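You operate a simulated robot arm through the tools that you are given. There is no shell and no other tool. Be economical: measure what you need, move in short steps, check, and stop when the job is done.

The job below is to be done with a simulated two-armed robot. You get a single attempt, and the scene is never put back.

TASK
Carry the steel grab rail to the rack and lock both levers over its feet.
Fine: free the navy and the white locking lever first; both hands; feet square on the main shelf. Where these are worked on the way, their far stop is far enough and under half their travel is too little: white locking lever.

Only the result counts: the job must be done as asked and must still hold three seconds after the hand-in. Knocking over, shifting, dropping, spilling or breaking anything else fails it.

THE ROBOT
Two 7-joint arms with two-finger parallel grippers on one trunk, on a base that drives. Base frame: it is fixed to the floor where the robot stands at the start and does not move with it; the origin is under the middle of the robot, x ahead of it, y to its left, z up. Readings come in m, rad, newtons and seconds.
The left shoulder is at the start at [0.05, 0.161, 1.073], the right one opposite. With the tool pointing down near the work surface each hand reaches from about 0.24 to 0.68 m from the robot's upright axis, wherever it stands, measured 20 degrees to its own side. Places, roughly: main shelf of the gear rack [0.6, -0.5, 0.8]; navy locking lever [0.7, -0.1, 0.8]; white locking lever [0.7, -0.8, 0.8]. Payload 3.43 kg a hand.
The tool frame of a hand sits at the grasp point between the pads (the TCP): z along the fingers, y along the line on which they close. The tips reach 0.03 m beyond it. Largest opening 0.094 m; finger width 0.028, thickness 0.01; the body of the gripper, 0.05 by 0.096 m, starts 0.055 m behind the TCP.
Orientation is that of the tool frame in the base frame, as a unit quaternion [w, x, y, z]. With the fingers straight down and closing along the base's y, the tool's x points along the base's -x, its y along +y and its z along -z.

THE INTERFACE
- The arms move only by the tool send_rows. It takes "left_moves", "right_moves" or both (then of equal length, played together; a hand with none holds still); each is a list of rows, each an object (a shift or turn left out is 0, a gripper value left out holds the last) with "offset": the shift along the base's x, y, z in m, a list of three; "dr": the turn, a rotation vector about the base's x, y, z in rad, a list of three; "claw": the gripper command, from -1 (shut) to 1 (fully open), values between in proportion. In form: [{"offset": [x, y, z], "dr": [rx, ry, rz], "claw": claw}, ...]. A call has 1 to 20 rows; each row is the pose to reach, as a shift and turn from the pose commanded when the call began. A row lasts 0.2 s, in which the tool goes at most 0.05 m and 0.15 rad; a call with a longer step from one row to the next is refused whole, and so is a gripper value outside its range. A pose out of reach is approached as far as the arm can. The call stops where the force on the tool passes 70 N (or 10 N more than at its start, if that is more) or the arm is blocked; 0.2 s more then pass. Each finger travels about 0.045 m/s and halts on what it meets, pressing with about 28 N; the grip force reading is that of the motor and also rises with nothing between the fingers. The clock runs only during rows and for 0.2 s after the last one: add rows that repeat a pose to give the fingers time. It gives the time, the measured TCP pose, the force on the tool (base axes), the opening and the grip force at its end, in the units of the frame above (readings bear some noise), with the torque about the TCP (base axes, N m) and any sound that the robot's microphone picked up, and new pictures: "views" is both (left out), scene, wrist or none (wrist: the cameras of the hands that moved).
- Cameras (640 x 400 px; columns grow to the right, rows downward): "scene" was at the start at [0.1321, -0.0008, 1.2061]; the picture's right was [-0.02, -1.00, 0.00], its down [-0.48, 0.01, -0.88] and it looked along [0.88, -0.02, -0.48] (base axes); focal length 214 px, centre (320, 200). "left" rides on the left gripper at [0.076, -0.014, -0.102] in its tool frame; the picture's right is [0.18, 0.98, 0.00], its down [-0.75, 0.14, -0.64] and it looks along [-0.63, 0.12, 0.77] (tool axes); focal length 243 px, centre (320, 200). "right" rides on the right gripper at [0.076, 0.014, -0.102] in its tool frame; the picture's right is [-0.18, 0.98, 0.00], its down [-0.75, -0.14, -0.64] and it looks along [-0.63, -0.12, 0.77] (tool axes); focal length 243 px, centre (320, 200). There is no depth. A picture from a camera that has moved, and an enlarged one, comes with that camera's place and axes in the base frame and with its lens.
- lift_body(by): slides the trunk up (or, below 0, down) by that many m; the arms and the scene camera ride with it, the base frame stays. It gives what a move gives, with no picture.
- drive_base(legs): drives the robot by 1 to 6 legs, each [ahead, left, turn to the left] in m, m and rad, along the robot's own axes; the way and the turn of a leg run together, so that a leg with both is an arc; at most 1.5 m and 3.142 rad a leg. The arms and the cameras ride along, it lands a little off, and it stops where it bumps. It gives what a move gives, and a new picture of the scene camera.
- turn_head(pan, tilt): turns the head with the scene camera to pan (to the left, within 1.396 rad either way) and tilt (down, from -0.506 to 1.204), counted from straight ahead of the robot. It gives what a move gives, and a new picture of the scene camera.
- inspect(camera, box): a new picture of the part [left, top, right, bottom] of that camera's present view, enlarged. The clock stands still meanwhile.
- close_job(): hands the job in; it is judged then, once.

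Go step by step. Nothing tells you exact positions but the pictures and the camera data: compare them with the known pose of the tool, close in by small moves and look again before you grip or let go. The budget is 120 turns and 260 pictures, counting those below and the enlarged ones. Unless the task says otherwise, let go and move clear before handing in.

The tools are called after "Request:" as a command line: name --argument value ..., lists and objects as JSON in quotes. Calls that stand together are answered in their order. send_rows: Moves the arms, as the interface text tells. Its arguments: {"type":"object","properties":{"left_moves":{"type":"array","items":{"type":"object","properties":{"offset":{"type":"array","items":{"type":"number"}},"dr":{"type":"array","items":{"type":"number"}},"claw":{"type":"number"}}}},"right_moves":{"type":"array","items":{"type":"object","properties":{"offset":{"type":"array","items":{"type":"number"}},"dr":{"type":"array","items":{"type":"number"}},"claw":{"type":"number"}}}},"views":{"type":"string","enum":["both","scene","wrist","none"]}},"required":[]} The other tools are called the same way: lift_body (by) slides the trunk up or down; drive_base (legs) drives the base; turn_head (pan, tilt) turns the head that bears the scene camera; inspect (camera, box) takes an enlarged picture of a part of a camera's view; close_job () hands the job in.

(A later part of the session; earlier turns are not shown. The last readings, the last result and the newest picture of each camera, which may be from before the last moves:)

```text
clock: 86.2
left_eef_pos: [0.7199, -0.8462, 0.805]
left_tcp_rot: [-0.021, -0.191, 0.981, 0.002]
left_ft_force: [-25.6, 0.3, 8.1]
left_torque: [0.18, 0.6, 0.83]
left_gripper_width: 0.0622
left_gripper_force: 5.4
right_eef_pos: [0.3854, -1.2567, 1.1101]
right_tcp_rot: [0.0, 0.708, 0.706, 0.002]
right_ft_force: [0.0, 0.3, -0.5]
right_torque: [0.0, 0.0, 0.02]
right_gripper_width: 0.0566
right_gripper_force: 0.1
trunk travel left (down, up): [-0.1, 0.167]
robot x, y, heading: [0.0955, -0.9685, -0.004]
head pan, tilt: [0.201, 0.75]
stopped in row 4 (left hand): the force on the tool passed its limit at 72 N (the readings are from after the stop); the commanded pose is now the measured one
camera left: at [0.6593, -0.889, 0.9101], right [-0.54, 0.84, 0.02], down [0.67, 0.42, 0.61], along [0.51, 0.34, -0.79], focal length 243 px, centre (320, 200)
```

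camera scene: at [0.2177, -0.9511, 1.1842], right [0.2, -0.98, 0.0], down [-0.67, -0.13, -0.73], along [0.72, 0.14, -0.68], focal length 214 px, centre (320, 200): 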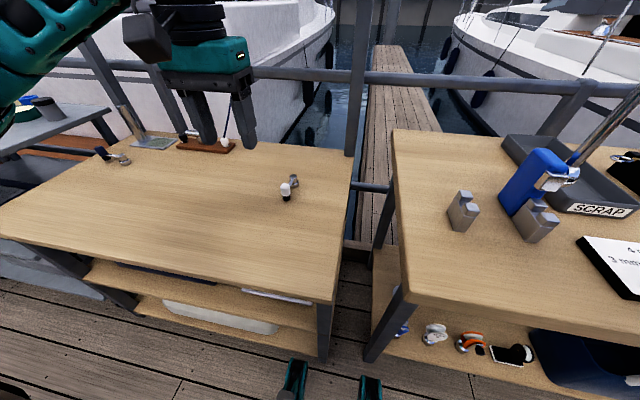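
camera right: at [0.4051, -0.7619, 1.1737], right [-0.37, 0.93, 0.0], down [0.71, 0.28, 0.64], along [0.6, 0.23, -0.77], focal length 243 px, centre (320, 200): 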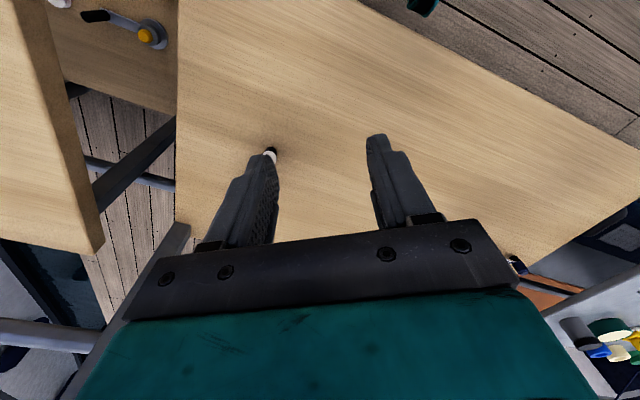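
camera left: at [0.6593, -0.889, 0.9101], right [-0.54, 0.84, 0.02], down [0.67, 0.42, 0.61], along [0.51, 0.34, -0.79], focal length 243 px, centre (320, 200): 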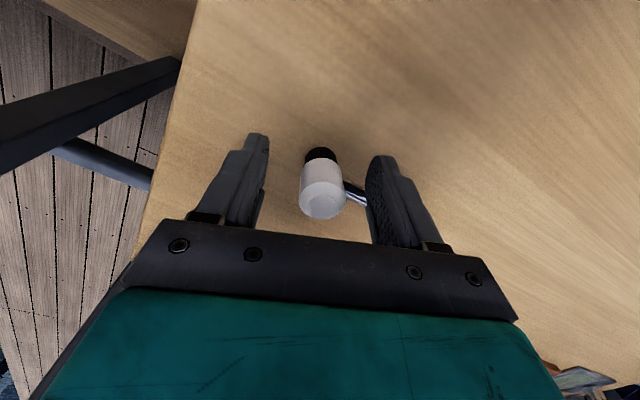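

The white lever is at its far stop. Back off, lift out and retract.

Request:
send_rows --left_moves '[{"offset": [-0.012, 0.0, 0], "dr": [0, -0.042, 0]}, {"offset": [-0.012, 0.0, 0.045], "dr": [0, -0.042, 0]}, {"offset": [-0.012, 0.0, 0.09], "dr": [0, -0.042, -0.1]}, {"offset": [-0.04, 0.0, 0.125], "dr": [0, -0.042, -0.2]}, {"offset": [-0.075, 0.01, 0.15], "dr": [0, -0.042, -0.3]}, {"offset": [-0.11, 0.02, 0.18], "dr": [0, -0.042, -0.38]}, {"offset": [-0.15, 0.04, 0.2], "dr": [0, -0.042, -0.38]}, {"offset": [-0.19, 0.06, 0.22], "dr": [0, -0.042, -0.38]}, {"offset": [-0.23, 0.08, 0.24], "dr": [0, -0.042, -0.38]}]' --views "scene"

```text
clock: 88.2
left_eef_pos: [0.4928, -0.7645, 1.0435]
left_tcp_rot: [0.004, 0.0, 1.0, 0.002]
left_ft_force: [-0.3, -0.1, 0.2]
left_torque: [0.03, 0.03, 0.02]
left_gripper_width: 0.0569
left_gripper_force: 0.0
left hand out of reach, approached as far as the arm can: row 1
right_eef_pos: [0.3872, -1.2567, 1.1094]
right_tcp_rot: [0.0, 0.708, 0.706, 0.002]
right_ft_force: [0.2, -0.4, -0.7]
right_torque: [0.03, -0.01, -0.06]
right_gripper_width: 0.0563
right_gripper_force: 0.0
trunk travel left (down, up): [-0.1, 0.167]
robot x, y, heading: [0.0928, -0.9679, 0.001]
head pan, tilt: [0.201, 0.75]
camera scene: at [0.2164, -0.951, 1.1843], right [0.2, -0.98, 0.0], down [-0.67, -0.13, -0.73], along [0.72, 0.14, -0.68], focal length 214 px, centre (320, 200)
```

scene: 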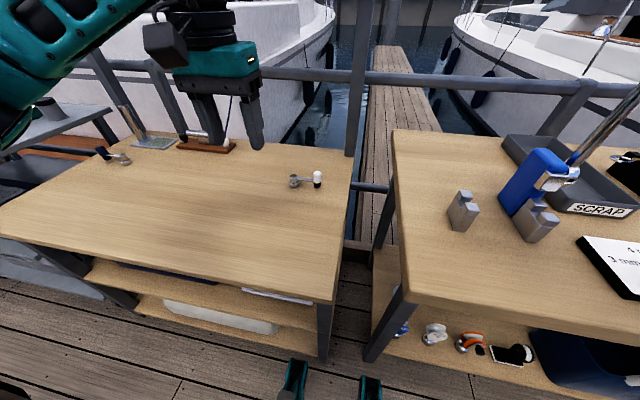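

Both levers are freed. I raise the left hand and drive left to the grey table with the rail.

Request:
send_rows --left_moves '[{"offset": [-0.03, 0.02, 0.03]}, {"offset": [-0.06, 0.04, 0.06]}, {"offset": [-0.08, 0.06, 0.1]}, {"offset": [-0.08, 0.06, 0.12]}]' --views "none"

Request:
drive_base --legs '[[-0.05, 0.6, 0], [0.0, 0.6, 0.0]]'

Request:
turn_head --pan 0.4 --tilt 0.6

```text
clock: 89.2
left_eef_pos: [0.4133, -0.7054, 1.1639]
left_tcp_rot: [0.003, -0.001, 1.0, 0.0]
left_ft_force: [0.4, 0.6, 0.7]
left_torque: [0.02, -0.01, -0.01]
left_gripper_width: 0.0565
left_gripper_force: 0.1
right_eef_pos: [0.3875, -1.2576, 1.1097]
right_tcp_rot: [0.0, 0.707, 0.707, 0.001]
right_ft_force: [-0.5, 0.2, 0.3]
right_torque: [0.03, 0.0, 0.0]
right_gripper_width: 0.0566
right_gripper_force: 0.0
trunk travel left (down, up): [-0.1, 0.167]
robot x, y, heading: [0.0938, -0.9688, -0.006]
head pan, tilt: [0.201, 0.75]
```

```text
clock: 100.2
left_eef_pos: [0.3658, 0.4827, 1.1641]
left_tcp_rot: [0.003, -0.002, 1.0, 0.0]
left_ft_force: [0.4, 0.0, -0.3]
left_torque: [0.04, -0.02, 0.0]
left_gripper_width: 0.0563
left_gripper_force: 0.0
right_eef_pos: [0.3421, -0.0688, 1.1102]
right_tcp_rot: [0.0, 0.707, 0.707, 0.002]
right_ft_force: [-0.2, 0.6, 0.8]
right_torque: [-0.03, 0.02, 0.0]
right_gripper_width: 0.0565
right_gripper_force: 0.1
trunk travel left (down, up): [-0.1, 0.167]
robot x, y, heading: [0.0506, 0.2176, 0.005]
head pan, tilt: [0.201, 0.75]
camera scene: at [0.171, 0.2375, 1.1842], right [0.2, -0.98, 0.0], down [-0.67, -0.14, -0.73], along [0.72, 0.15, -0.68], focal length 214 px, centre (320, 200)
```

scene: 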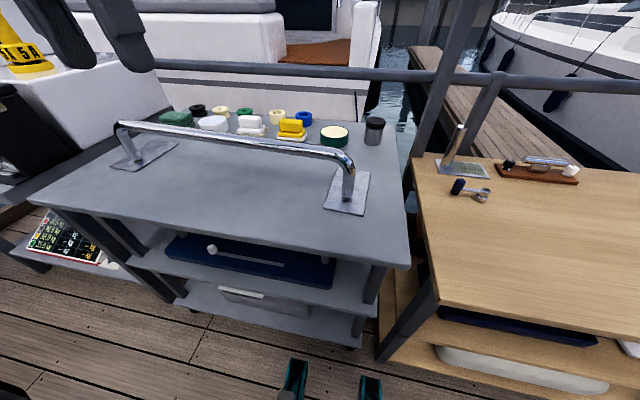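

```text
clock: 100.9
left_eef_pos: [0.367, 0.4822, 1.1634]
left_tcp_rot: [0.004, -0.002, 1.0, 0.001]
left_ft_force: [-1.1, -0.4, -1.0]
left_torque: [-0.02, 0.02, 0.0]
left_gripper_width: 0.0567
left_gripper_force: 0.0
right_eef_pos: [0.3422, -0.0675, 1.1093]
right_tcp_rot: [-0.001, 0.707, 0.707, 0.001]
right_ft_force: [-0.5, -0.4, -0.1]
right_torque: [0.02, 0.0, 0.01]
right_gripper_width: 0.0566
right_gripper_force: 0.0
trunk travel left (down, up): [-0.1, 0.167]
robot x, y, heading: [0.0504, 0.2201, -0.003]
head pan, tilt: [0.4, 0.6]
camera scene: at [0.1712, 0.2552, 1.1971], right [0.39, -0.92, 0.0], down [-0.52, -0.22, -0.82], along [0.76, 0.32, -0.57], focal length 214 px, centre (320, 200)
```

scene: 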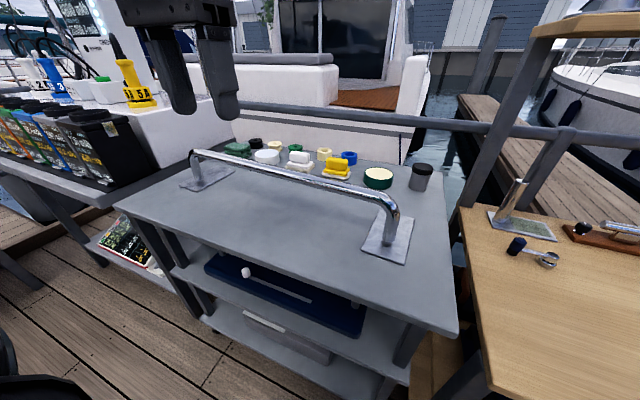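

The rail is well visible. I move on to stand centred before it.

Request:
drive_base --legs '[[0.0, 0.32, 0.003]]'

Request:
turn_head --pan 0.0 --tilt 0.7

```text
clock: 104.3
left_eef_pos: [0.3653, 0.8055, 1.1639]
left_tcp_rot: [0.004, -0.003, 1.0, 0.0]
left_ft_force: [-0.2, -1.0, -0.1]
left_torque: [-0.01, -0.01, -0.01]
left_gripper_width: 0.0563
left_gripper_force: 0.1
right_eef_pos: [0.3432, 0.2532, 1.1082]
right_tcp_rot: [0.0, 0.706, 0.708, 0.001]
right_ft_force: [0.2, 0.8, 0.1]
right_torque: [0.01, 0.01, 0.0]
right_gripper_width: 0.0568
right_gripper_force: 0.0
trunk travel left (down, up): [-0.1, 0.167]
robot x, y, heading: [0.046, 0.5372, 0.002]
head pan, tilt: [0.4, 0.6]
camera scene: at [0.1706, 0.5768, 1.1971], right [0.39, -0.92, 0.0], down [-0.52, -0.22, -0.83], along [0.76, 0.32, -0.56], focal length 214 px, centre (320, 200)
```

scene: 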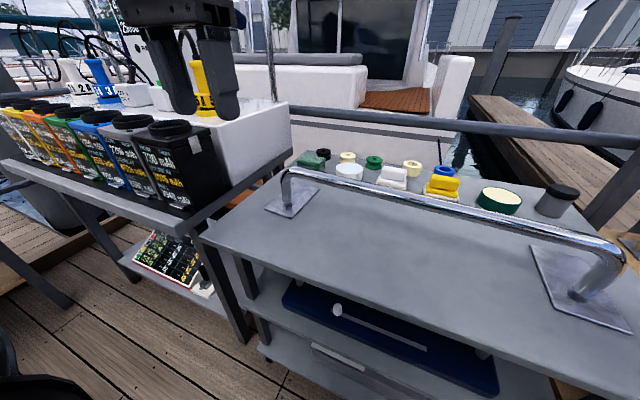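

```text
clock: 105.2
left_eef_pos: [0.3654, 0.8043, 1.1636]
left_tcp_rot: [0.004, -0.004, 1.0, 0.001]
left_ft_force: [-0.1, 0.0, 0.3]
left_torque: [0.01, 0.0, -0.01]
left_gripper_width: 0.0563
left_gripper_force: 0.1
right_eef_pos: [0.3434, 0.2536, 1.1096]
right_tcp_rot: [0.0, 0.706, 0.708, 0.001]
right_ft_force: [-0.8, 0.3, 0.5]
right_torque: [0.01, 0.01, 0.01]
right_gripper_width: 0.0564
right_gripper_force: 0.1
trunk travel left (down, up): [-0.1, 0.167]
robot x, y, heading: [0.0486, 0.5394, 0.005]
head pan, tilt: [0.0, 0.7]
camera scene: at [0.1743, 0.5423, 1.1885], right [0.0, -1.0, 0.0], down [-0.64, 0.0, -0.77], along [0.77, 0.0, -0.64], focal length 214 px, centre (320, 200)
```

scene: 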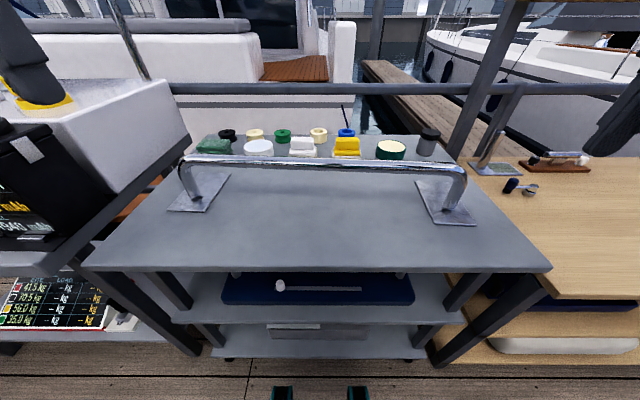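

Request:
inspect --camera "scene" --box '[150, 140, 250, 220]'

Request:
inspect --camera "scene" --box '[390, 150, 490, 230]'

```text
5.00 times, centred on (200, 180) of scene
camera zoom: at [0.1743, 0.5423, 1.1885], right [0.0, -1.0, 0.0], down [-0.64, 0.0, -0.77], along [0.77, 0.0, -0.64], focal length 1072 px, centre (920, 300)
```

zoom: 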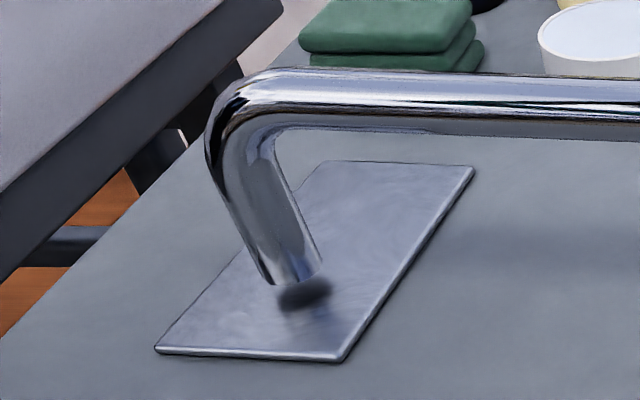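

```text
5.00 times, centred on (440, 190) of scene
camera zoom: at [0.1743, 0.5423, 1.1885], right [0.0, -1.0, 0.0], down [-0.64, 0.0, -0.77], along [0.77, 0.0, -0.64], focal length 1072 px, centre (-280, 250)
```

zoom: 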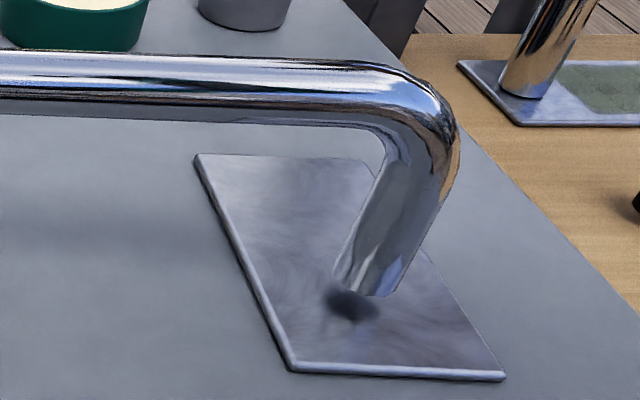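

The rail's feet are at about (0.607,0.839) and (0.564,0.253), so it is yawed −0.08 rad with its bar at z≈0.97. I move 4 cm forward, turn the left hand to +90° and see the wrist views.

Request:
drive_base --legs '[[0.04, 0.0, 0.0]]'

Request:
send_rows --left_moves '[{"offset": [0, -0.01, 0], "dr": [0, 0, 0.145]}, {"offset": [0, -0.02, 0], "dr": [0, 0, 0.29]}, {"offset": [0, -0.03, 0], "dr": [0, 0, 0.435]}, {"offset": [0, -0.04, 0], "dr": [0, 0, 0.58]}, {"offset": [0, -0.04, 0], "dr": [0, 0, 0.725]}, {"offset": [0, -0.04, 0], "dr": [0, 0, 0.87]}, {"offset": [0, -0.04, 0], "dr": [0, 0, 1.015]}, {"offset": [0, -0.04, 0], "dr": [0, 0, 1.16]}, {"offset": [0, -0.04, 0], "dr": [0, 0, 1.305]}, {"offset": [0, -0.04, 0], "dr": [0, 0, 1.45]}, {"offset": [0, -0.04, 0], "dr": [0, 0, 1.5]}]' --right_moves '[{"dr": [0, 0, -0.04], "claw": 0.6}, {"dr": [0, 0, -0.08]}, {"dr": [0, 0, -0.08]}, {"dr": [0, 0, -0.08]}, {"dr": [0, 0, -0.08]}, {"dr": [0, 0, -0.08]}, {"dr": [0, 0, -0.08]}, {"dr": [0, 0, -0.08]}, {"dr": [0, 0, -0.08]}, {"dr": [0, 0, -0.08]}, {"dr": [0, 0, -0.08]}]' --views "both"

```text
clock: 106.0
left_eef_pos: [0.4049, 0.805, 1.1633]
left_tcp_rot: [0.004, -0.004, 1.0, 0.001]
left_ft_force: [0.0, -0.5, -0.8]
left_torque: [0.0, 0.02, 0.02]
left_gripper_width: 0.0562
left_gripper_force: 0.1
right_eef_pos: [0.3832, 0.2545, 1.1095]
right_tcp_rot: [-0.001, 0.706, 0.708, 0.001]
right_ft_force: [-0.1, 0.2, -0.1]
right_torque: [0.0, 0.02, 0.0]
right_gripper_width: 0.0564
right_gripper_force: 0.1
trunk travel left (down, up): [-0.1, 0.167]
robot x, y, heading: [0.0895, 0.5411, 0.005]
head pan, tilt: [0.0, 0.7]
camera scene: at [0.2144, 0.5424, 1.1884], right [0.0, -1.0, 0.0], down [-0.64, 0.0, -0.76], along [0.76, 0.0, -0.64], focal length 214 px, centre (320, 200)
```

scene: 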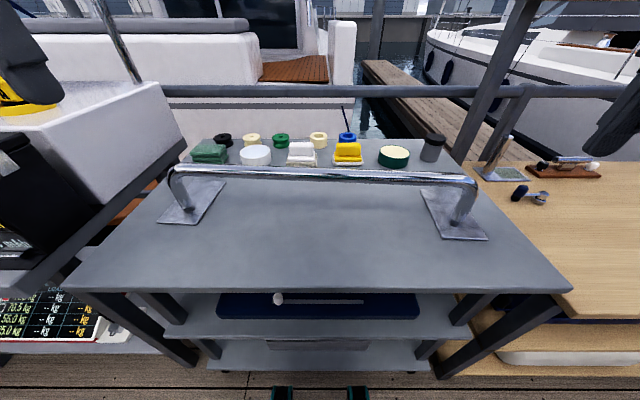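

```text
clock: 108.5
left_eef_pos: [0.4055, 0.7651, 1.1631]
left_tcp_rot: [0.002, -0.684, 0.729, 0.003]
left_ft_force: [0.4, -0.1, 0.5]
left_torque: [-0.05, -0.02, -0.02]
left_gripper_width: 0.0567
left_gripper_force: 0.1
right_eef_pos: [0.382, 0.2538, 1.1098]
right_tcp_rot: [-0.001, 0.734, 0.679, 0.002]
right_ft_force: [0.4, 0.1, 0.4]
right_torque: [0.01, -0.01, 0.03]
right_gripper_width: 0.0753
right_gripper_force: 0.2
trunk travel left (down, up): [-0.1, 0.167]
robot x, y, heading: [0.0877, 0.541, 0.003]
head pan, tilt: [0.0, 0.7]
camera scene: at [0.2138, 0.5423, 1.1885], right [0.0, -1.0, 0.0], down [-0.64, 0.0, -0.76], along [0.76, 0.0, -0.64], focal length 214 px, centre (320, 200)
camera right: at [0.4029, 0.3295, 1.2119], right [0.97, -0.26, 0.0], down [-0.2, -0.74, 0.64], along [-0.16, -0.62, -0.77], focal length 243 px, centre (320, 200)
camera left: at [0.4149, 0.6864, 1.2653], right [-0.99, -0.12, 0.0], down [-0.09, 0.76, 0.65], along [-0.08, 0.64, -0.76], focal length 243 px, centre (320, 200)
```

scene: 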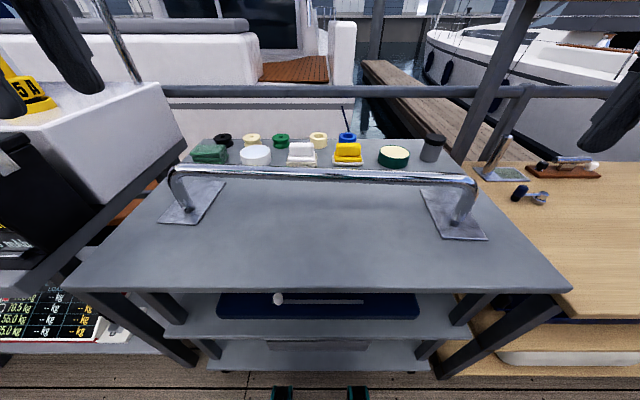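
right: 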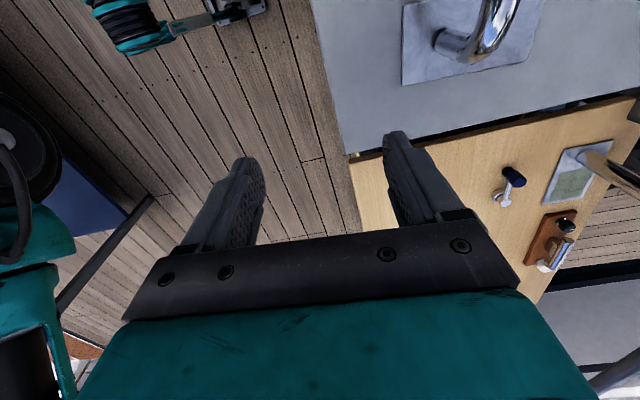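
left: 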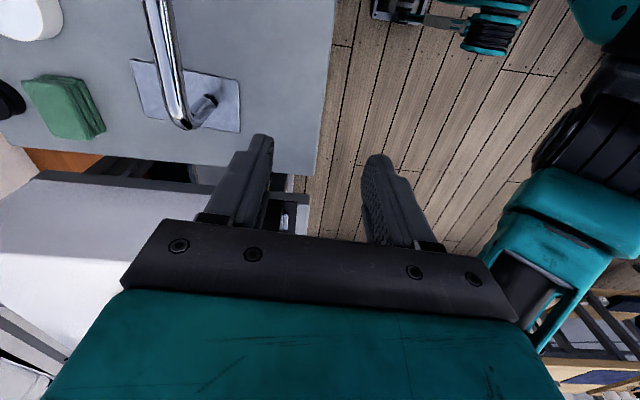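

Both hands turn well. I open them and move them above the bar at y = 0.765 and 0.325.

Request:
send_rows --left_moves '[{"offset": [0.028, 0, -0.019], "claw": 1}, {"offset": [0.056, 0, -0.038]}, {"offset": [0.084, 0, -0.057]}, {"offset": [0.112, 0, -0.076]}, {"offset": [0.14, 0, -0.095]}, {"offset": [0.168, 0, -0.113]}, {"offset": [0.168, 0, -0.113]}]' --right_moves '[{"offset": [0.027, 0.012, -0.01], "claw": 1}, {"offset": [0.055, 0.024, -0.02]}, {"offset": [0.082, 0.036, -0.03]}, {"offset": [0.11, 0.048, -0.04]}, {"offset": [0.137, 0.06, -0.05]}, {"offset": [0.164, 0.0717, -0.06]}, {"offset": [0.164, 0.0717, -0.06]}]' --views "both"

```text
clock: 110.0
left_eef_pos: [0.5734, 0.7654, 1.0481]
left_tcp_rot: [0.002, -0.684, 0.73, 0.003]
left_ft_force: [-0.2, -1.0, -0.3]
left_torque: [0.02, 0.0, -0.01]
left_gripper_width: 0.0939
left_gripper_force: 0.2
right_eef_pos: [0.5462, 0.3235, 1.0487]
right_tcp_rot: [0.0, 0.734, 0.679, 0.001]
right_ft_force: [0.0, -0.4, -0.6]
right_torque: [-0.04, -0.03, -0.02]
right_gripper_width: 0.0944
right_gripper_force: 0.0
trunk travel left (down, up): [-0.1, 0.167]
robot x, y, heading: [0.0883, 0.5419, 0.0]
head pan, tilt: [0.0, 0.7]
camera scene: at [0.2136, 0.5424, 1.1885], right [0.0, -1.0, 0.0], down [-0.64, 0.0, -0.77], along [0.77, 0.0, -0.64], focal length 214 px, centre (320, 200)
camera right: at [0.5664, 0.4012, 1.1525], right [0.97, -0.26, 0.0], down [-0.2, -0.74, 0.64], along [-0.16, -0.62, -0.77], focal length 243 px, centre (320, 200)
camera left: at [0.5832, 0.6873, 1.1516], right [-0.99, -0.12, 0.0], down [-0.09, 0.76, 0.65], along [-0.08, 0.64, -0.76], focal length 243 px, centre (320, 200)
```

scene: 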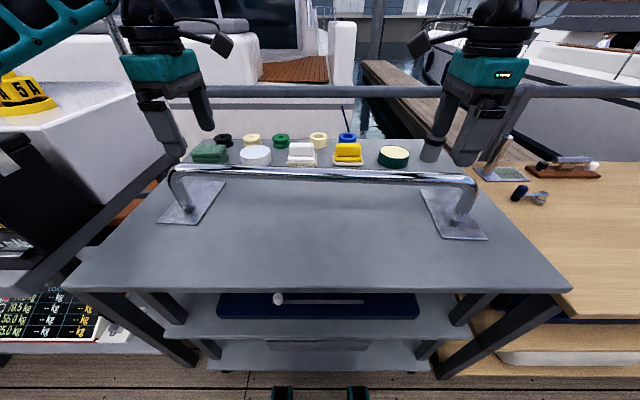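
right: 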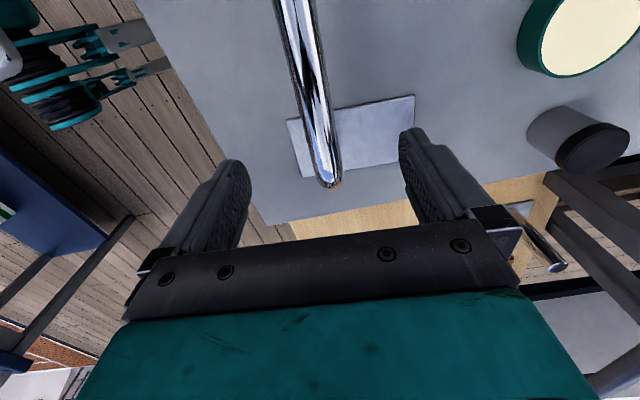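
left: 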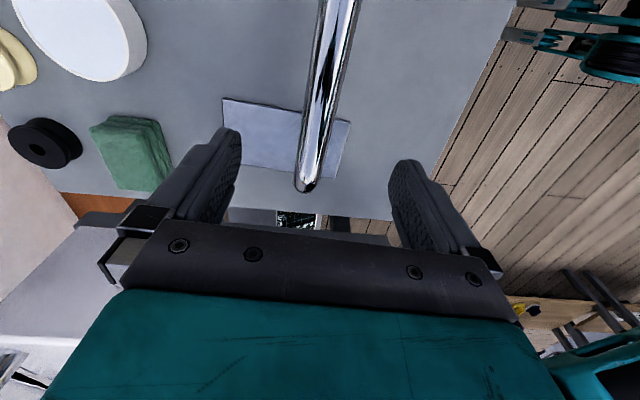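

The bar is centred between both pairs of fingers. I descend to bar height.

Request:
send_rows --left_moves '[{"offset": [-0.001, 0, -0.03]}, {"offset": [-0.001, 0, -0.06]}, {"offset": [-0.001, 0, -0.076]}]' --right_moves '[{"offset": [0.002, 0, -0.03]}, {"offset": [0.002, 0, -0.06]}, {"offset": [0.002, 0, -0.076]}]' --views "both"

```text
clock: 110.8
left_eef_pos: [0.5718, 0.7664, 0.9742]
left_tcp_rot: [0.002, -0.684, 0.729, 0.002]
left_ft_force: [0.2, 0.0, -0.4]
left_torque: [0.03, 0.02, -0.01]
left_gripper_width: 0.0939
left_gripper_force: 0.1
right_eef_pos: [0.5483, 0.3258, 0.9737]
right_tcp_rot: [0.0, 0.734, 0.679, 0.002]
right_ft_force: [-0.6, -0.1, 0.4]
right_torque: [-0.05, 0.01, 0.01]
right_gripper_width: 0.0939
right_gripper_force: 0.1
trunk travel left (down, up): [-0.1, 0.167]
robot x, y, heading: [0.0904, 0.5423, -0.001]
head pan, tilt: [0.0, 0.7]
camera scene: at [0.2139, 0.5424, 1.1885], right [0.0, -1.0, 0.0], down [-0.64, 0.0, -0.76], along [0.76, 0.0, -0.64], focal length 214 px, centre (320, 200)
camera right: at [0.5684, 0.4009, 1.0756], right [0.97, -0.26, 0.0], down [-0.2, -0.74, 0.64], along [-0.16, -0.62, -0.77], focal length 243 px, centre (320, 200)
camera left: at [0.5822, 0.6872, 1.0756], right [-0.99, -0.12, 0.0], down [-0.09, 0.76, 0.65], along [-0.08, 0.64, -0.76], focal length 243 px, centre (320, 200)
```

scene: 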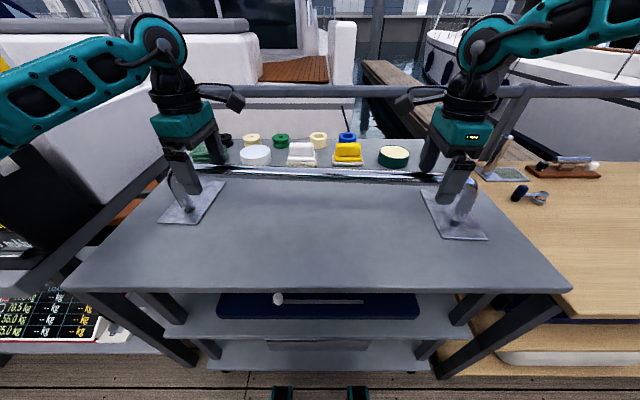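
right: 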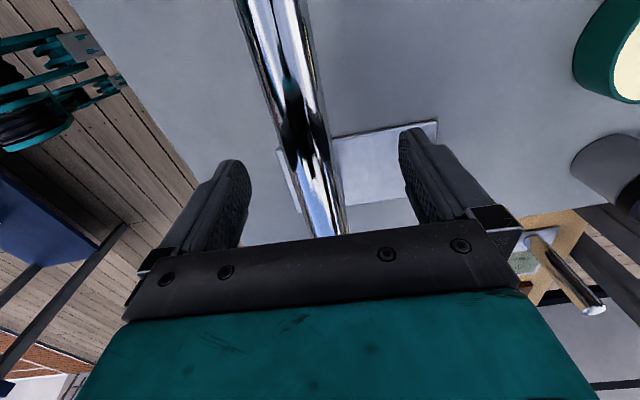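
left: 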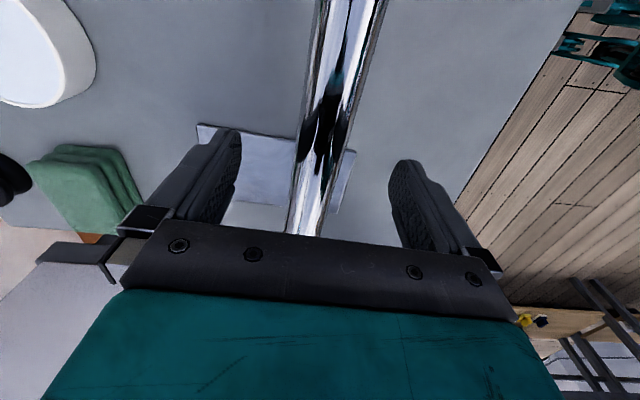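

I go down another centimetre and close both grippers.

Request:
send_rows --left_moves '[{"offset": [0, 0, -0.01]}, {"offset": [0, 0, -0.01], "claw": -1}, {"offset": [0, 0, -0.01], "claw": -1}, {"offset": [0, 0, -0.01], "claw": -1}, {"offset": [0, 0, -0.01], "claw": -1}, {"offset": [0, 0, -0.01], "claw": -1}, {"offset": [0, 0, -0.01], "claw": -1}]' --right_moves '[{"offset": [0, 0, -0.01]}, {"offset": [0, 0, -0.01], "claw": -1}, {"offset": [0, 0, -0.01], "claw": -1}, {"offset": [0, 0, -0.01], "claw": -1}, {"offset": [0, 0, -0.01], "claw": -1}, {"offset": [0, 0, -0.01], "claw": -1}, {"offset": [0, 0, -0.01], "claw": -1}]' --views "both"

```text
clock: 112.5
left_eef_pos: [0.5713, 0.7656, 0.9646]
left_tcp_rot: [0.003, -0.685, 0.729, 0.002]
left_ft_force: [4.2, 0.8, 0.3]
left_torque: [0.01, 0.01, 0.52]
left_gripper_width: 0.031
left_gripper_force: 27.5
right_eef_pos: [0.5476, 0.3259, 0.9643]
right_tcp_rot: [0.0, 0.733, 0.68, 0.0]
right_ft_force: [-5.2, -1.8, 0.7]
right_torque: [0.02, 0.02, 0.69]
right_gripper_width: 0.0314
right_gripper_force: 28.5
trunk travel left (down, up): [-0.1, 0.167]
robot x, y, heading: [0.0879, 0.5408, 0.008]
head pan, tilt: [0.0, 0.7]
camera scene: at [0.2137, 0.5423, 1.1885], right [0.0, -1.0, 0.0], down [-0.64, 0.0, -0.77], along [0.77, 0.0, -0.64], focal length 214 px, centre (320, 200)
camera right: at [0.5684, 0.4008, 1.0654], right [0.97, -0.26, 0.0], down [-0.2, -0.74, 0.64], along [-0.16, -0.62, -0.77], focal length 243 px, centre (320, 200)
camera left: at [0.5819, 0.6872, 1.0661], right [-0.99, -0.12, 0.0], down [-0.09, 0.76, 0.65], along [-0.08, 0.64, -0.76], focal length 243 px, centre (320, 200)
```

scene: 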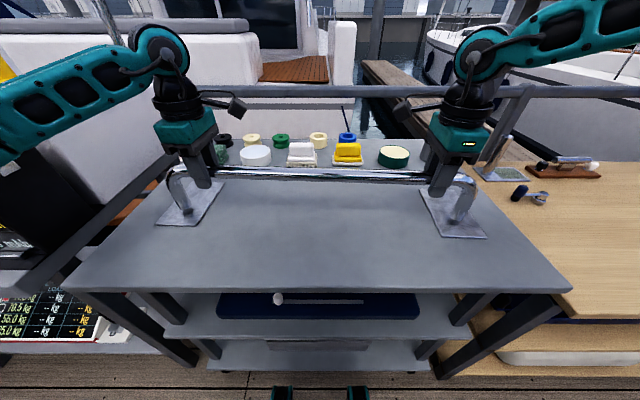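
right: 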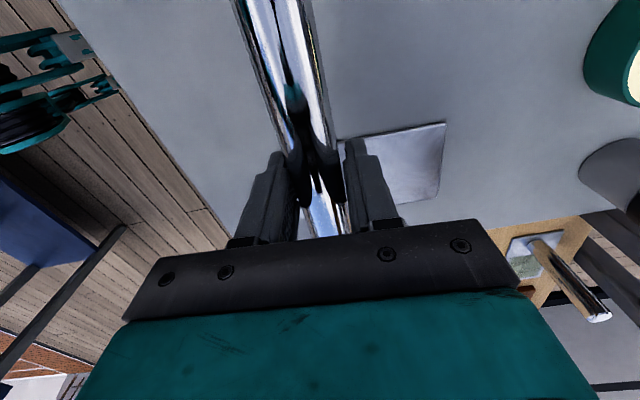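
left: 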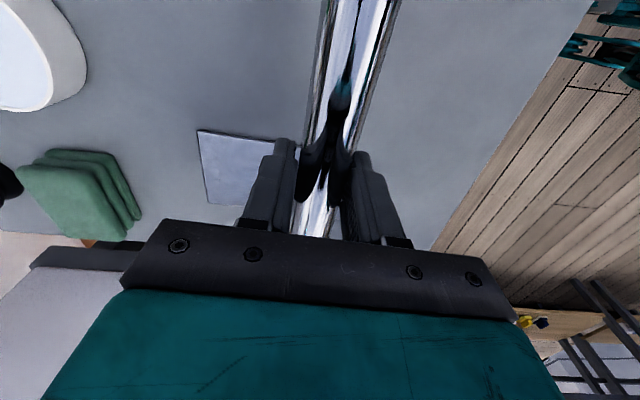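

Both hands hold the bar (0.031 m). I lift with the trunk so both rise together.

Request:
lift_body --by 0.1

Request:
turn_head --pan 0 --tilt 0.75

```text
clock: 113.8
left_eef_pos: [0.5719, 0.7659, 1.0628]
left_tcp_rot: [0.002, -0.684, 0.729, 0.002]
left_ft_force: [0.2, 0.0, -0.1]
left_torque: [0.01, 0.02, 0.03]
left_gripper_width: 0.0
left_gripper_force: 28.1
right_eef_pos: [0.5493, 0.3264, 1.0633]
right_tcp_rot: [0.0, 0.734, 0.679, 0.002]
right_ft_force: [0.1, -0.3, -0.5]
right_torque: [-0.05, 0.02, -0.02]
right_gripper_width: 0.0002
right_gripper_force: 28.1
trunk travel left (down, up): [-0.2, 0.067]
robot x, y, heading: [0.0894, 0.542, 0.001]
head pan, tilt: [0.0, 0.7]
```

```text
clock: 114.4
left_eef_pos: [0.5705, 0.7658, 1.0644]
left_tcp_rot: [0.002, -0.684, 0.73, 0.003]
left_ft_force: [0.7, -0.4, 0.0]
left_torque: [0.05, -0.02, -0.02]
left_gripper_width: 0.0
left_gripper_force: 28.2
right_eef_pos: [0.5485, 0.3255, 1.0636]
right_tcp_rot: [0.0, 0.734, 0.68, 0.001]
right_ft_force: [0.9, 0.6, 0.1]
right_torque: [-0.01, 0.0, -0.01]
right_gripper_width: 0.0
right_gripper_force: 27.9
trunk travel left (down, up): [-0.2, 0.067]
robot x, y, heading: [0.0871, 0.5419, 0.001]
head pan, tilt: [0.0, 0.75]
camera scene: at [0.2117, 0.5423, 1.2842], right [0.0, -1.0, 0.0], down [-0.68, 0.0, -0.73], along [0.73, 0.0, -0.68], focal length 214 px, centre (320, 200)
```

scene: 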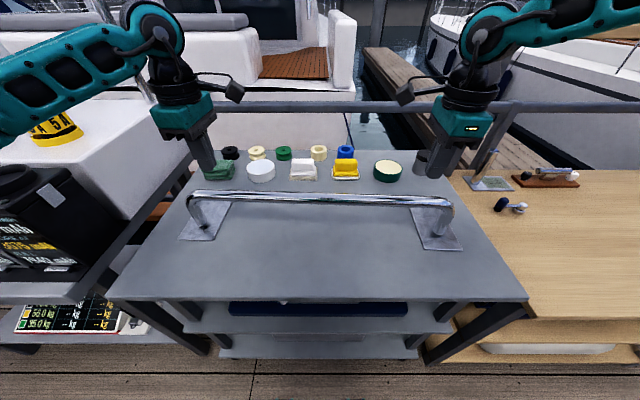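

The fingers slipped off upwards: the bar sits lower than I took it. The rail still stands in place; I measure the bar height from this second camera height.

Request:
inspect --camera "scene" --box '[270, 170, 370, 232]'

Request:
inspect --camera "scene" --box '[390, 180, 490, 260]'

Request:
inspect --camera "scene" --box '[160, 180, 260, 260]'

```text
6.40 times, centred on (320, 201) of scene
camera zoom: at [0.2117, 0.5423, 1.2842], right [0.0, -1.0, 0.0], down [-0.68, 0.0, -0.73], along [0.73, 0.0, -0.68], focal length 1373 px, centre (320, 194)
```

zoom: 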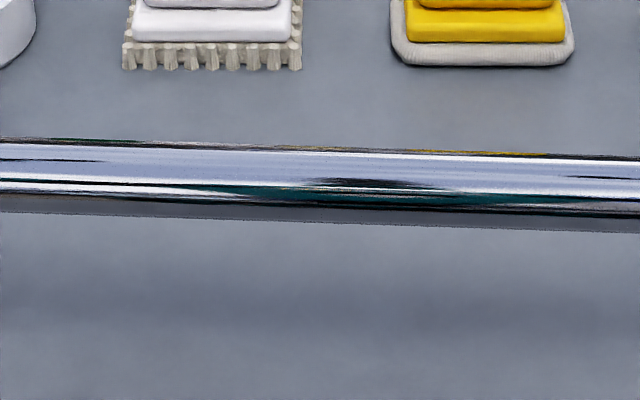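

```text
5.00 times, centred on (440, 220) of scene
camera zoom: at [0.2117, 0.5423, 1.2842], right [0.0, -1.0, 0.0], down [-0.68, 0.0, -0.73], along [0.73, 0.0, -0.68], focal length 1072 px, centre (-280, 100)
```

zoom: 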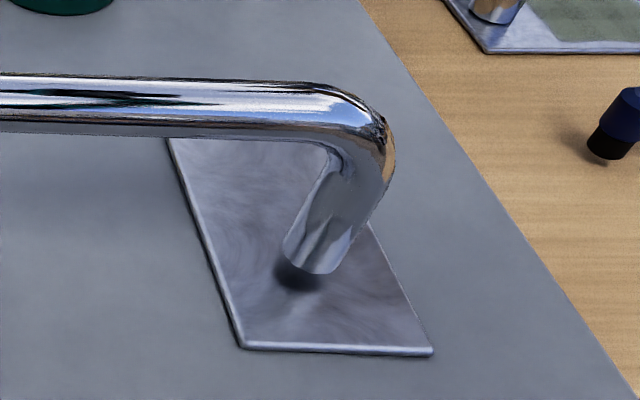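

```text
5.00 times, centred on (210, 220) of scene
camera zoom: at [0.2117, 0.5423, 1.2842], right [0.0, -1.0, 0.0], down [-0.68, 0.0, -0.73], along [0.73, 0.0, -0.68], focal length 1072 px, centre (870, 100)
```

zoom: 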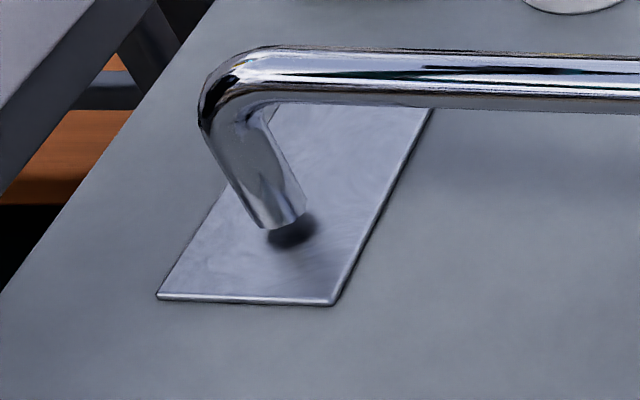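

The wrist pictures (bar width 0.031 m against picture width) show the bar at z≈0.93, so I only held its top with the fingertips. I open, lower by the trunk, then go 3 cm deeper with the arms.

Request:
send_rows --left_moves '[{"claw": 1, "dr": [0, 0, 0.012]}, {"claw": 1, "dr": [0, 0, 0.012]}, {"claw": 1, "dr": [0, 0, 0.012]}, {"claw": 1, "dr": [0, 0, 0.012]}, {"claw": 1, "dr": [0, 0, 0.012]}, {"claw": 1, "dr": [0, 0, 0.012]}]' --right_moves '[{"claw": 1, "dr": [0, 0, 0.028]}, {"claw": 1, "dr": [0, 0, 0.028]}, {"claw": 1, "dr": [0, 0, 0.028]}, {"claw": 1, "dr": [0, 0, 0.028]}, {"claw": 1, "dr": [0, 0, 0.028]}, {"claw": 1, "dr": [0, 0, 0.028]}]' --views "wrist"

```text
clock: 115.8
left_eef_pos: [0.5717, 0.766, 1.0638]
left_tcp_rot: [0.002, -0.688, 0.725, 0.003]
left_ft_force: [-0.7, -0.5, -0.1]
left_torque: [-0.01, 0.01, 0.02]
left_gripper_width: 0.0937
left_gripper_force: 0.1
right_eef_pos: [0.5502, 0.3246, 1.0628]
right_tcp_rot: [0.0, 0.724, 0.69, 0.001]
right_ft_force: [0.1, 0.5, 0.7]
right_torque: [0.0, -0.02, 0.0]
right_gripper_width: 0.0941
right_gripper_force: 0.0
trunk travel left (down, up): [-0.2, 0.067]
robot x, y, heading: [0.0858, 0.5409, 0.002]
head pan, tilt: [0.0, 0.75]
camera right: at [0.5668, 0.4014, 1.1658], right [0.97, -0.23, 0.0], down [-0.18, -0.75, 0.64], along [-0.15, -0.62, -0.77], focal length 243 px, centre (320, 200)
camera left: at [0.5828, 0.6869, 1.1658], right [-0.99, -0.13, 0.0], down [-0.1, 0.76, 0.65], along [-0.09, 0.64, -0.76], focal length 243 px, centre (320, 200)
```

right: 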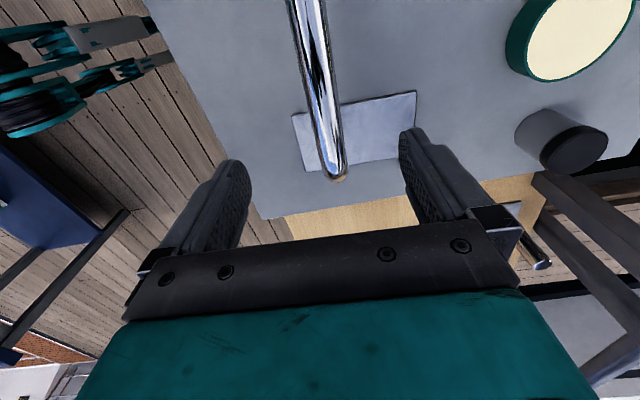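
left: 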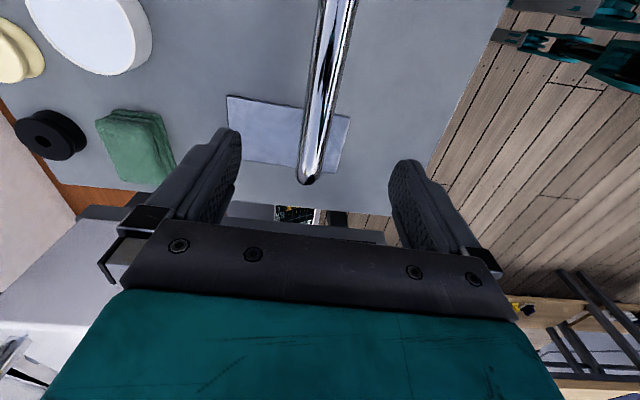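

Request:
lift_body --by -0.1

Request:
send_rows --left_moves '[{"offset": [-0.003, 0, -0.012]}, {"offset": [-0.003, 0, -0.024]}, {"offset": [-0.003, 0, -0.032]}, {"offset": [-0.003, 0, -0.032]}]' --right_moves '[{"offset": [-0.003, 0, -0.012]}, {"offset": [-0.003, 0, -0.024]}, {"offset": [-0.003, 0, -0.032]}, {"offset": [-0.003, 0, -0.032]}]' --views "both"

```text
clock: 117.1
left_eef_pos: [0.5716, 0.7665, 0.9638]
left_tcp_rot: [0.002, -0.688, 0.725, 0.002]
left_ft_force: [1.0, 0.7, 0.6]
left_torque: [-0.02, 0.0, 0.01]
left_gripper_width: 0.0938
left_gripper_force: 0.1
right_eef_pos: [0.5482, 0.325, 0.9632]
right_tcp_rot: [0.0, 0.724, 0.69, 0.001]
right_ft_force: [-0.1, 0.2, 0.5]
right_torque: [0.01, 0.02, 0.02]
right_gripper_width: 0.094
right_gripper_force: 0.1
trunk travel left (down, up): [-0.1, 0.167]
robot x, y, heading: [0.0904, 0.5412, 0.006]
head pan, tilt: [0.0, 0.75]
```

```text
clock: 118.1
left_eef_pos: [0.5693, 0.7654, 0.9307]
left_tcp_rot: [0.003, -0.688, 0.726, 0.002]
left_ft_force: [-0.6, 0.0, 0.1]
left_torque: [0.0, -0.02, 0.0]
left_gripper_width: 0.0941
left_gripper_force: 0.1
right_eef_pos: [0.5464, 0.3253, 0.9307]
right_tcp_rot: [-0.001, 0.725, 0.689, 0.002]
right_ft_force: [0.2, 0.1, 0.2]
right_torque: [0.02, 0.02, 0.0]
right_gripper_width: 0.094
right_gripper_force: 0.1
trunk travel left (down, up): [-0.1, 0.167]
robot x, y, heading: [0.0908, 0.5406, 0.003]
head pan, tilt: [0.0, 0.75]
camera scene: at [0.2117, 0.5423, 1.1842], right [0.0, -1.0, 0.0], down [-0.68, 0.0, -0.73], along [0.73, 0.0, -0.68], focal length 214 px, centre (320, 200)
camera right: at [0.5639, 0.4013, 1.0334], right [0.97, -0.23, 0.0], down [-0.18, -0.75, 0.64], along [-0.15, -0.62, -0.77], focal length 243 px, centre (320, 200)
camera left: at [0.5799, 0.687, 1.0333], right [-0.99, -0.13, 0.0], down [-0.1, 0.76, 0.65], along [-0.09, 0.64, -0.76], focal length 243 px, centre (320, 200)
```

scene: 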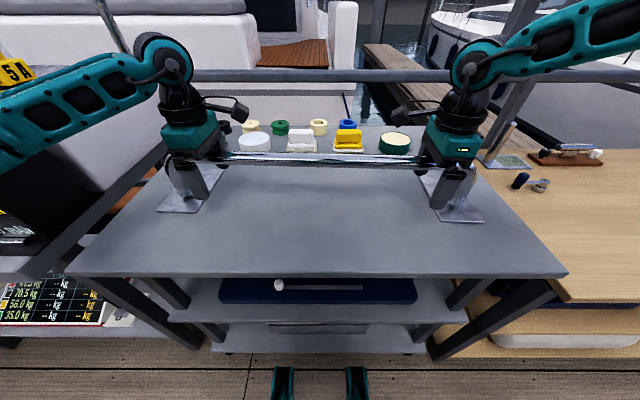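
right: 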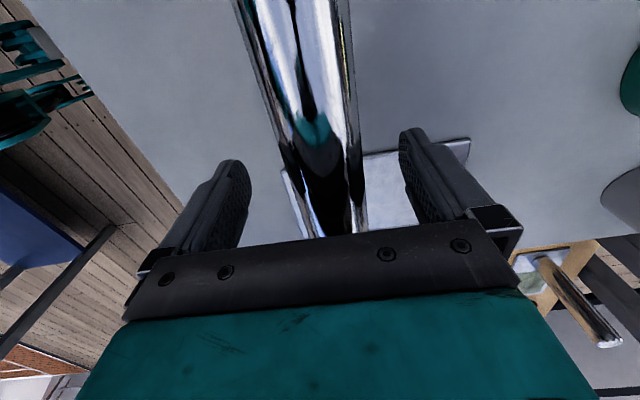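
left: 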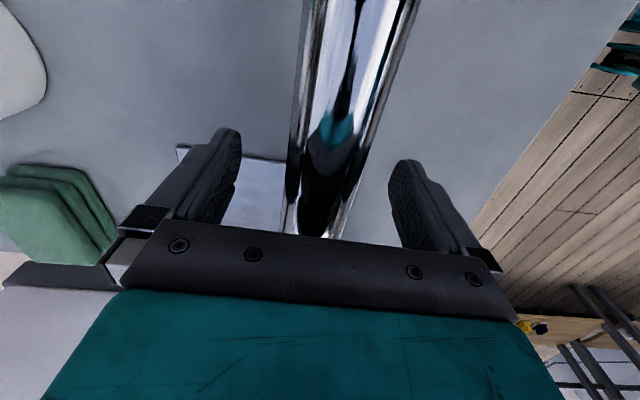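

Bar now lies well inside the fingers, near TCP level. Close.

Request:
send_rows --left_moves '[{"claw": -1}, {"claw": -1}, {"claw": -1}, {"claw": -1}, {"claw": -1}, {"claw": -1}]' --right_moves '[{"claw": -1}, {"claw": -1}, {"claw": -1}, {"claw": -1}, {"claw": -1}, {"claw": -1}]' --views "wrist"

Request:
lift_body --by 0.015

Request:
turn_head --pan 0 --tilt 0.751

```text
clock: 119.5
left_eef_pos: [0.5692, 0.7647, 0.9318]
left_tcp_rot: [0.002, -0.688, 0.726, 0.003]
left_ft_force: [2.5, 0.5, 0.4]
left_torque: [-0.13, 0.03, 0.0]
left_gripper_width: 0.0312
left_gripper_force: 28.4
right_eef_pos: [0.5467, 0.3246, 0.931]
right_tcp_rot: [0.0, 0.724, 0.69, 0.001]
right_ft_force: [2.5, -1.5, 0.7]
right_torque: [0.05, 0.09, -0.18]
right_gripper_width: 0.0313
right_gripper_force: 27.7
trunk travel left (down, up): [-0.1, 0.167]
robot x, y, heading: [0.0873, 0.5391, 0.004]
head pan, tilt: [0.0, 0.75]
camera right: at [0.5644, 0.4012, 1.0336], right [0.97, -0.23, 0.0], down [-0.18, -0.75, 0.64], along [-0.15, -0.62, -0.77], focal length 243 px, centre (320, 200)
camera left: at [0.5804, 0.6871, 1.0332], right [-0.99, -0.13, 0.0], down [-0.1, 0.76, 0.65], along [-0.09, 0.64, -0.76], focal length 243 px, centre (320, 200)
```

right: 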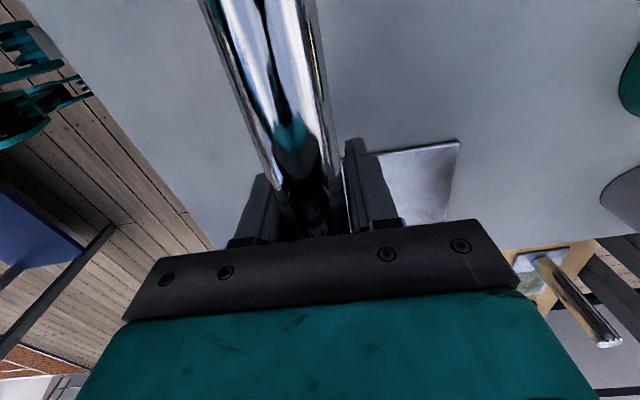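
left: 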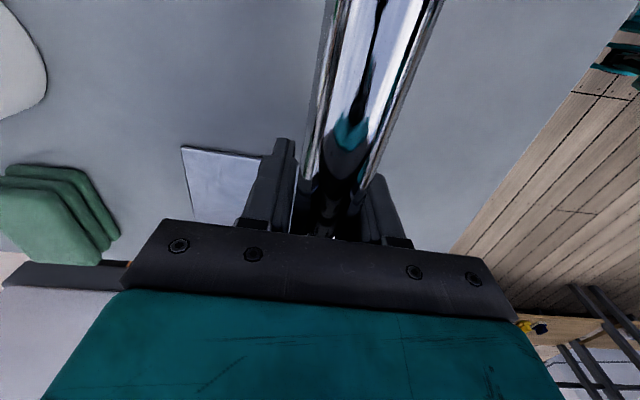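

```text
clock: 120.2
left_eef_pos: [0.5695, 0.7665, 0.9455]
left_tcp_rot: [0.001, -0.688, 0.725, 0.004]
left_ft_force: [-1.0, 0.2, -6.1]
left_torque: [-0.29, 0.06, -0.01]
left_gripper_width: 0.0313
left_gripper_force: 27.8
right_eef_pos: [0.5464, 0.325, 0.9443]
right_tcp_rot: [0.0, 0.724, 0.69, 0.001]
right_ft_force: [0.8, -1.3, -5.4]
right_torque: [0.28, 0.06, -0.27]
right_gripper_width: 0.0318
right_gripper_force: 27.9
trunk travel left (down, up): [-0.115, 0.152]
robot x, y, heading: [0.089, 0.5378, 0.007]
head pan, tilt: [0.0, 0.75]
```

```text
clock: 120.8
left_eef_pos: [0.5696, 0.7656, 0.9465]
left_tcp_rot: [0.002, -0.689, 0.725, 0.004]
left_ft_force: [-0.7, 1.4, -5.9]
left_torque: [-0.08, 0.05, -0.08]
left_gripper_width: 0.0315
left_gripper_force: 28.3
right_eef_pos: [0.5472, 0.3255, 0.9462]
right_tcp_rot: [0.0, 0.725, 0.689, 0.0]
right_ft_force: [0.4, -0.2, -6.0]
right_torque: [0.18, 0.06, -0.16]
right_gripper_width: 0.0313
right_gripper_force: 28.1
trunk travel left (down, up): [-0.115, 0.152]
robot x, y, heading: [0.0856, 0.5436, 0.003]
head pan, tilt: [0.0, 0.75]
camera scene: at [0.2125, 0.5423, 1.1991], right [0.0, -1.0, 0.0], down [-0.68, 0.0, -0.73], along [0.73, 0.0, -0.68], focal length 214 px, centre (320, 200)
```

scene: 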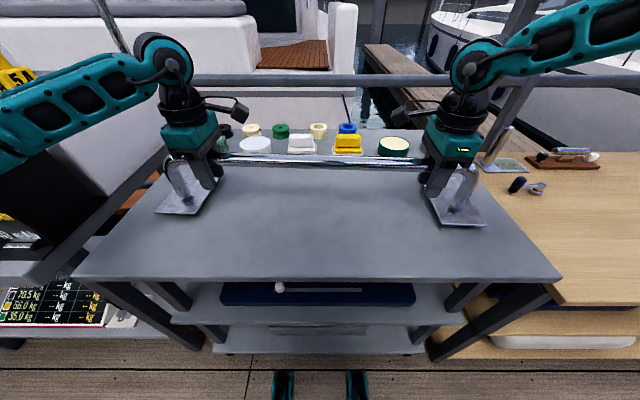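

Each hand now carries about 6 N, so the rail is up. I lift on by 0.09.

Request:
lift_body --by 0.09

Request:
turn_head --pan 0 --tilt 0.85

```text
clock: 122.0
left_eef_pos: [0.5699, 0.7662, 1.0354]
left_tcp_rot: [0.001, -0.689, 0.725, 0.004]
left_ft_force: [-1.2, 1.2, -6.3]
left_torque: [0.27, 0.04, -0.08]
left_gripper_width: 0.0312
left_gripper_force: 28.2
right_eef_pos: [0.5464, 0.3255, 1.0349]
right_tcp_rot: [0.0, 0.724, 0.69, 0.001]
right_ft_force: [0.8, -1.0, -5.2]
right_torque: [-0.14, 0.06, -0.15]
right_gripper_width: 0.0312
right_gripper_force: 28.4
trunk travel left (down, up): [-0.205, 0.062]
robot x, y, heading: [0.0874, 0.5439, 0.002]
head pan, tilt: [0.0, 0.75]
```

```text
clock: 122.7
left_eef_pos: [0.5688, 0.765, 1.0356]
left_tcp_rot: [0.002, -0.688, 0.726, 0.003]
left_ft_force: [-0.5, 1.8, -6.9]
left_torque: [0.25, 0.04, -0.05]
left_gripper_width: 0.0313
left_gripper_force: 27.9
right_eef_pos: [0.5464, 0.325, 1.0358]
right_tcp_rot: [-0.001, 0.725, 0.689, 0.001]
right_ft_force: [-0.3, -0.8, -6.1]
right_torque: [-0.13, 0.08, -0.13]
right_gripper_width: 0.0313
right_gripper_force: 27.8
trunk travel left (down, up): [-0.205, 0.062]
robot x, y, heading: [0.0864, 0.5412, 0.006]
head pan, tilt: [0.0, 0.85]
camera scene: at [0.2079, 0.5423, 1.2811], right [0.0, -1.0, 0.0], down [-0.75, 0.0, -0.66], along [0.66, 0.0, -0.75], focal length 214 px, centre (320, 200)
```

scene: 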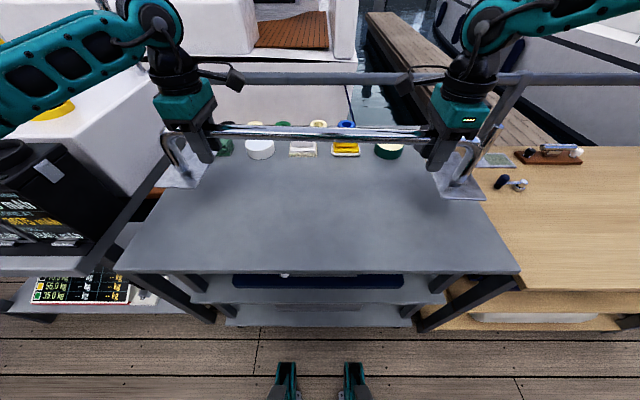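

I square the rail in the air (+0.055 rad), then drive right by 1 m.

Request:
send_rows --left_moves '[{"offset": [-0.004, 0, 0], "dr": [0, 0, 0.018]}, {"offset": [-0.008, 0, 0], "dr": [0, 0, 0.036]}, {"offset": [-0.012, 0, 0], "dr": [0, 0, 0.055]}]' --right_moves '[{"offset": [0.004, 0, 0], "dr": [0, 0, 0.018]}, {"offset": [0.008, 0, 0], "dr": [0, 0, 0.036]}, {"offset": [0.012, 0, 0], "dr": [0, 0, 0.055]}]' --views "none"

Request:
drive_base --legs '[[0, -0.5, 0], [0, -0.495, -0.003]]'

```text
clock: 123.5
left_eef_pos: [0.5574, 0.7655, 1.0357]
left_tcp_rot: [-0.002, 0.709, -0.706, -0.005]
left_ft_force: [-1.7, 6.2, -6.2]
left_torque: [-0.56, 0.05, -0.21]
left_gripper_width: 0.0313
left_gripper_force: 28.4
right_eef_pos: [0.558, 0.3254, 1.0344]
right_tcp_rot: [0.0, 0.705, 0.709, 0.002]
right_ft_force: [1.7, -6.5, -4.7]
right_torque: [0.78, 0.02, -0.29]
right_gripper_width: 0.0313
right_gripper_force: 28.3
trunk travel left (down, up): [-0.205, 0.062]
robot x, y, heading: [0.087, 0.5394, 0.005]
head pan, tilt: [0.0, 0.85]
```

```text
clock: 132.8
left_eef_pos: [0.5622, -0.2321, 1.0357]
left_tcp_rot: [-0.002, 0.709, -0.706, -0.004]
left_ft_force: [0.3, 13.2, -5.3]
left_torque: [-0.49, 0.02, -0.09]
left_gripper_width: 0.0313
left_gripper_force: 28.4
right_eef_pos: [0.562, -0.6728, 1.0353]
right_tcp_rot: [0.0, 0.705, 0.71, 0.002]
right_ft_force: [0.4, -12.6, -6.5]
right_torque: [0.2, 0.1, -0.23]
right_gripper_width: 0.0315
right_gripper_force: 27.7
trunk travel left (down, up): [-0.205, 0.062]
robot x, y, heading: [0.0909, -0.4559, 0.0]
head pan, tilt: [0.0, 0.85]
camera scene: at [0.2115, -0.4548, 1.2811], right [0.0, -1.0, 0.0], down [-0.75, 0.0, -0.66], along [0.66, 0.0, -0.75], focal length 214 px, centre (320, 200)
```

scene: 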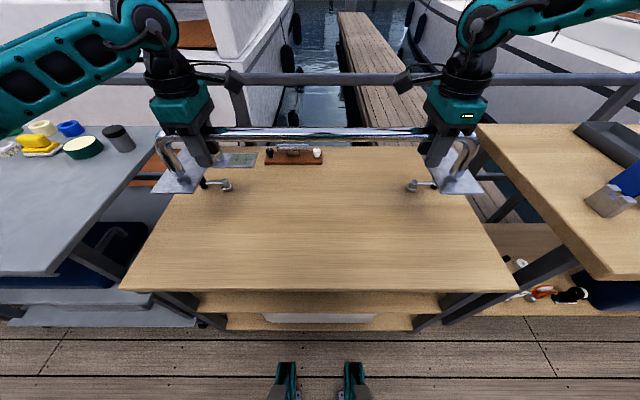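

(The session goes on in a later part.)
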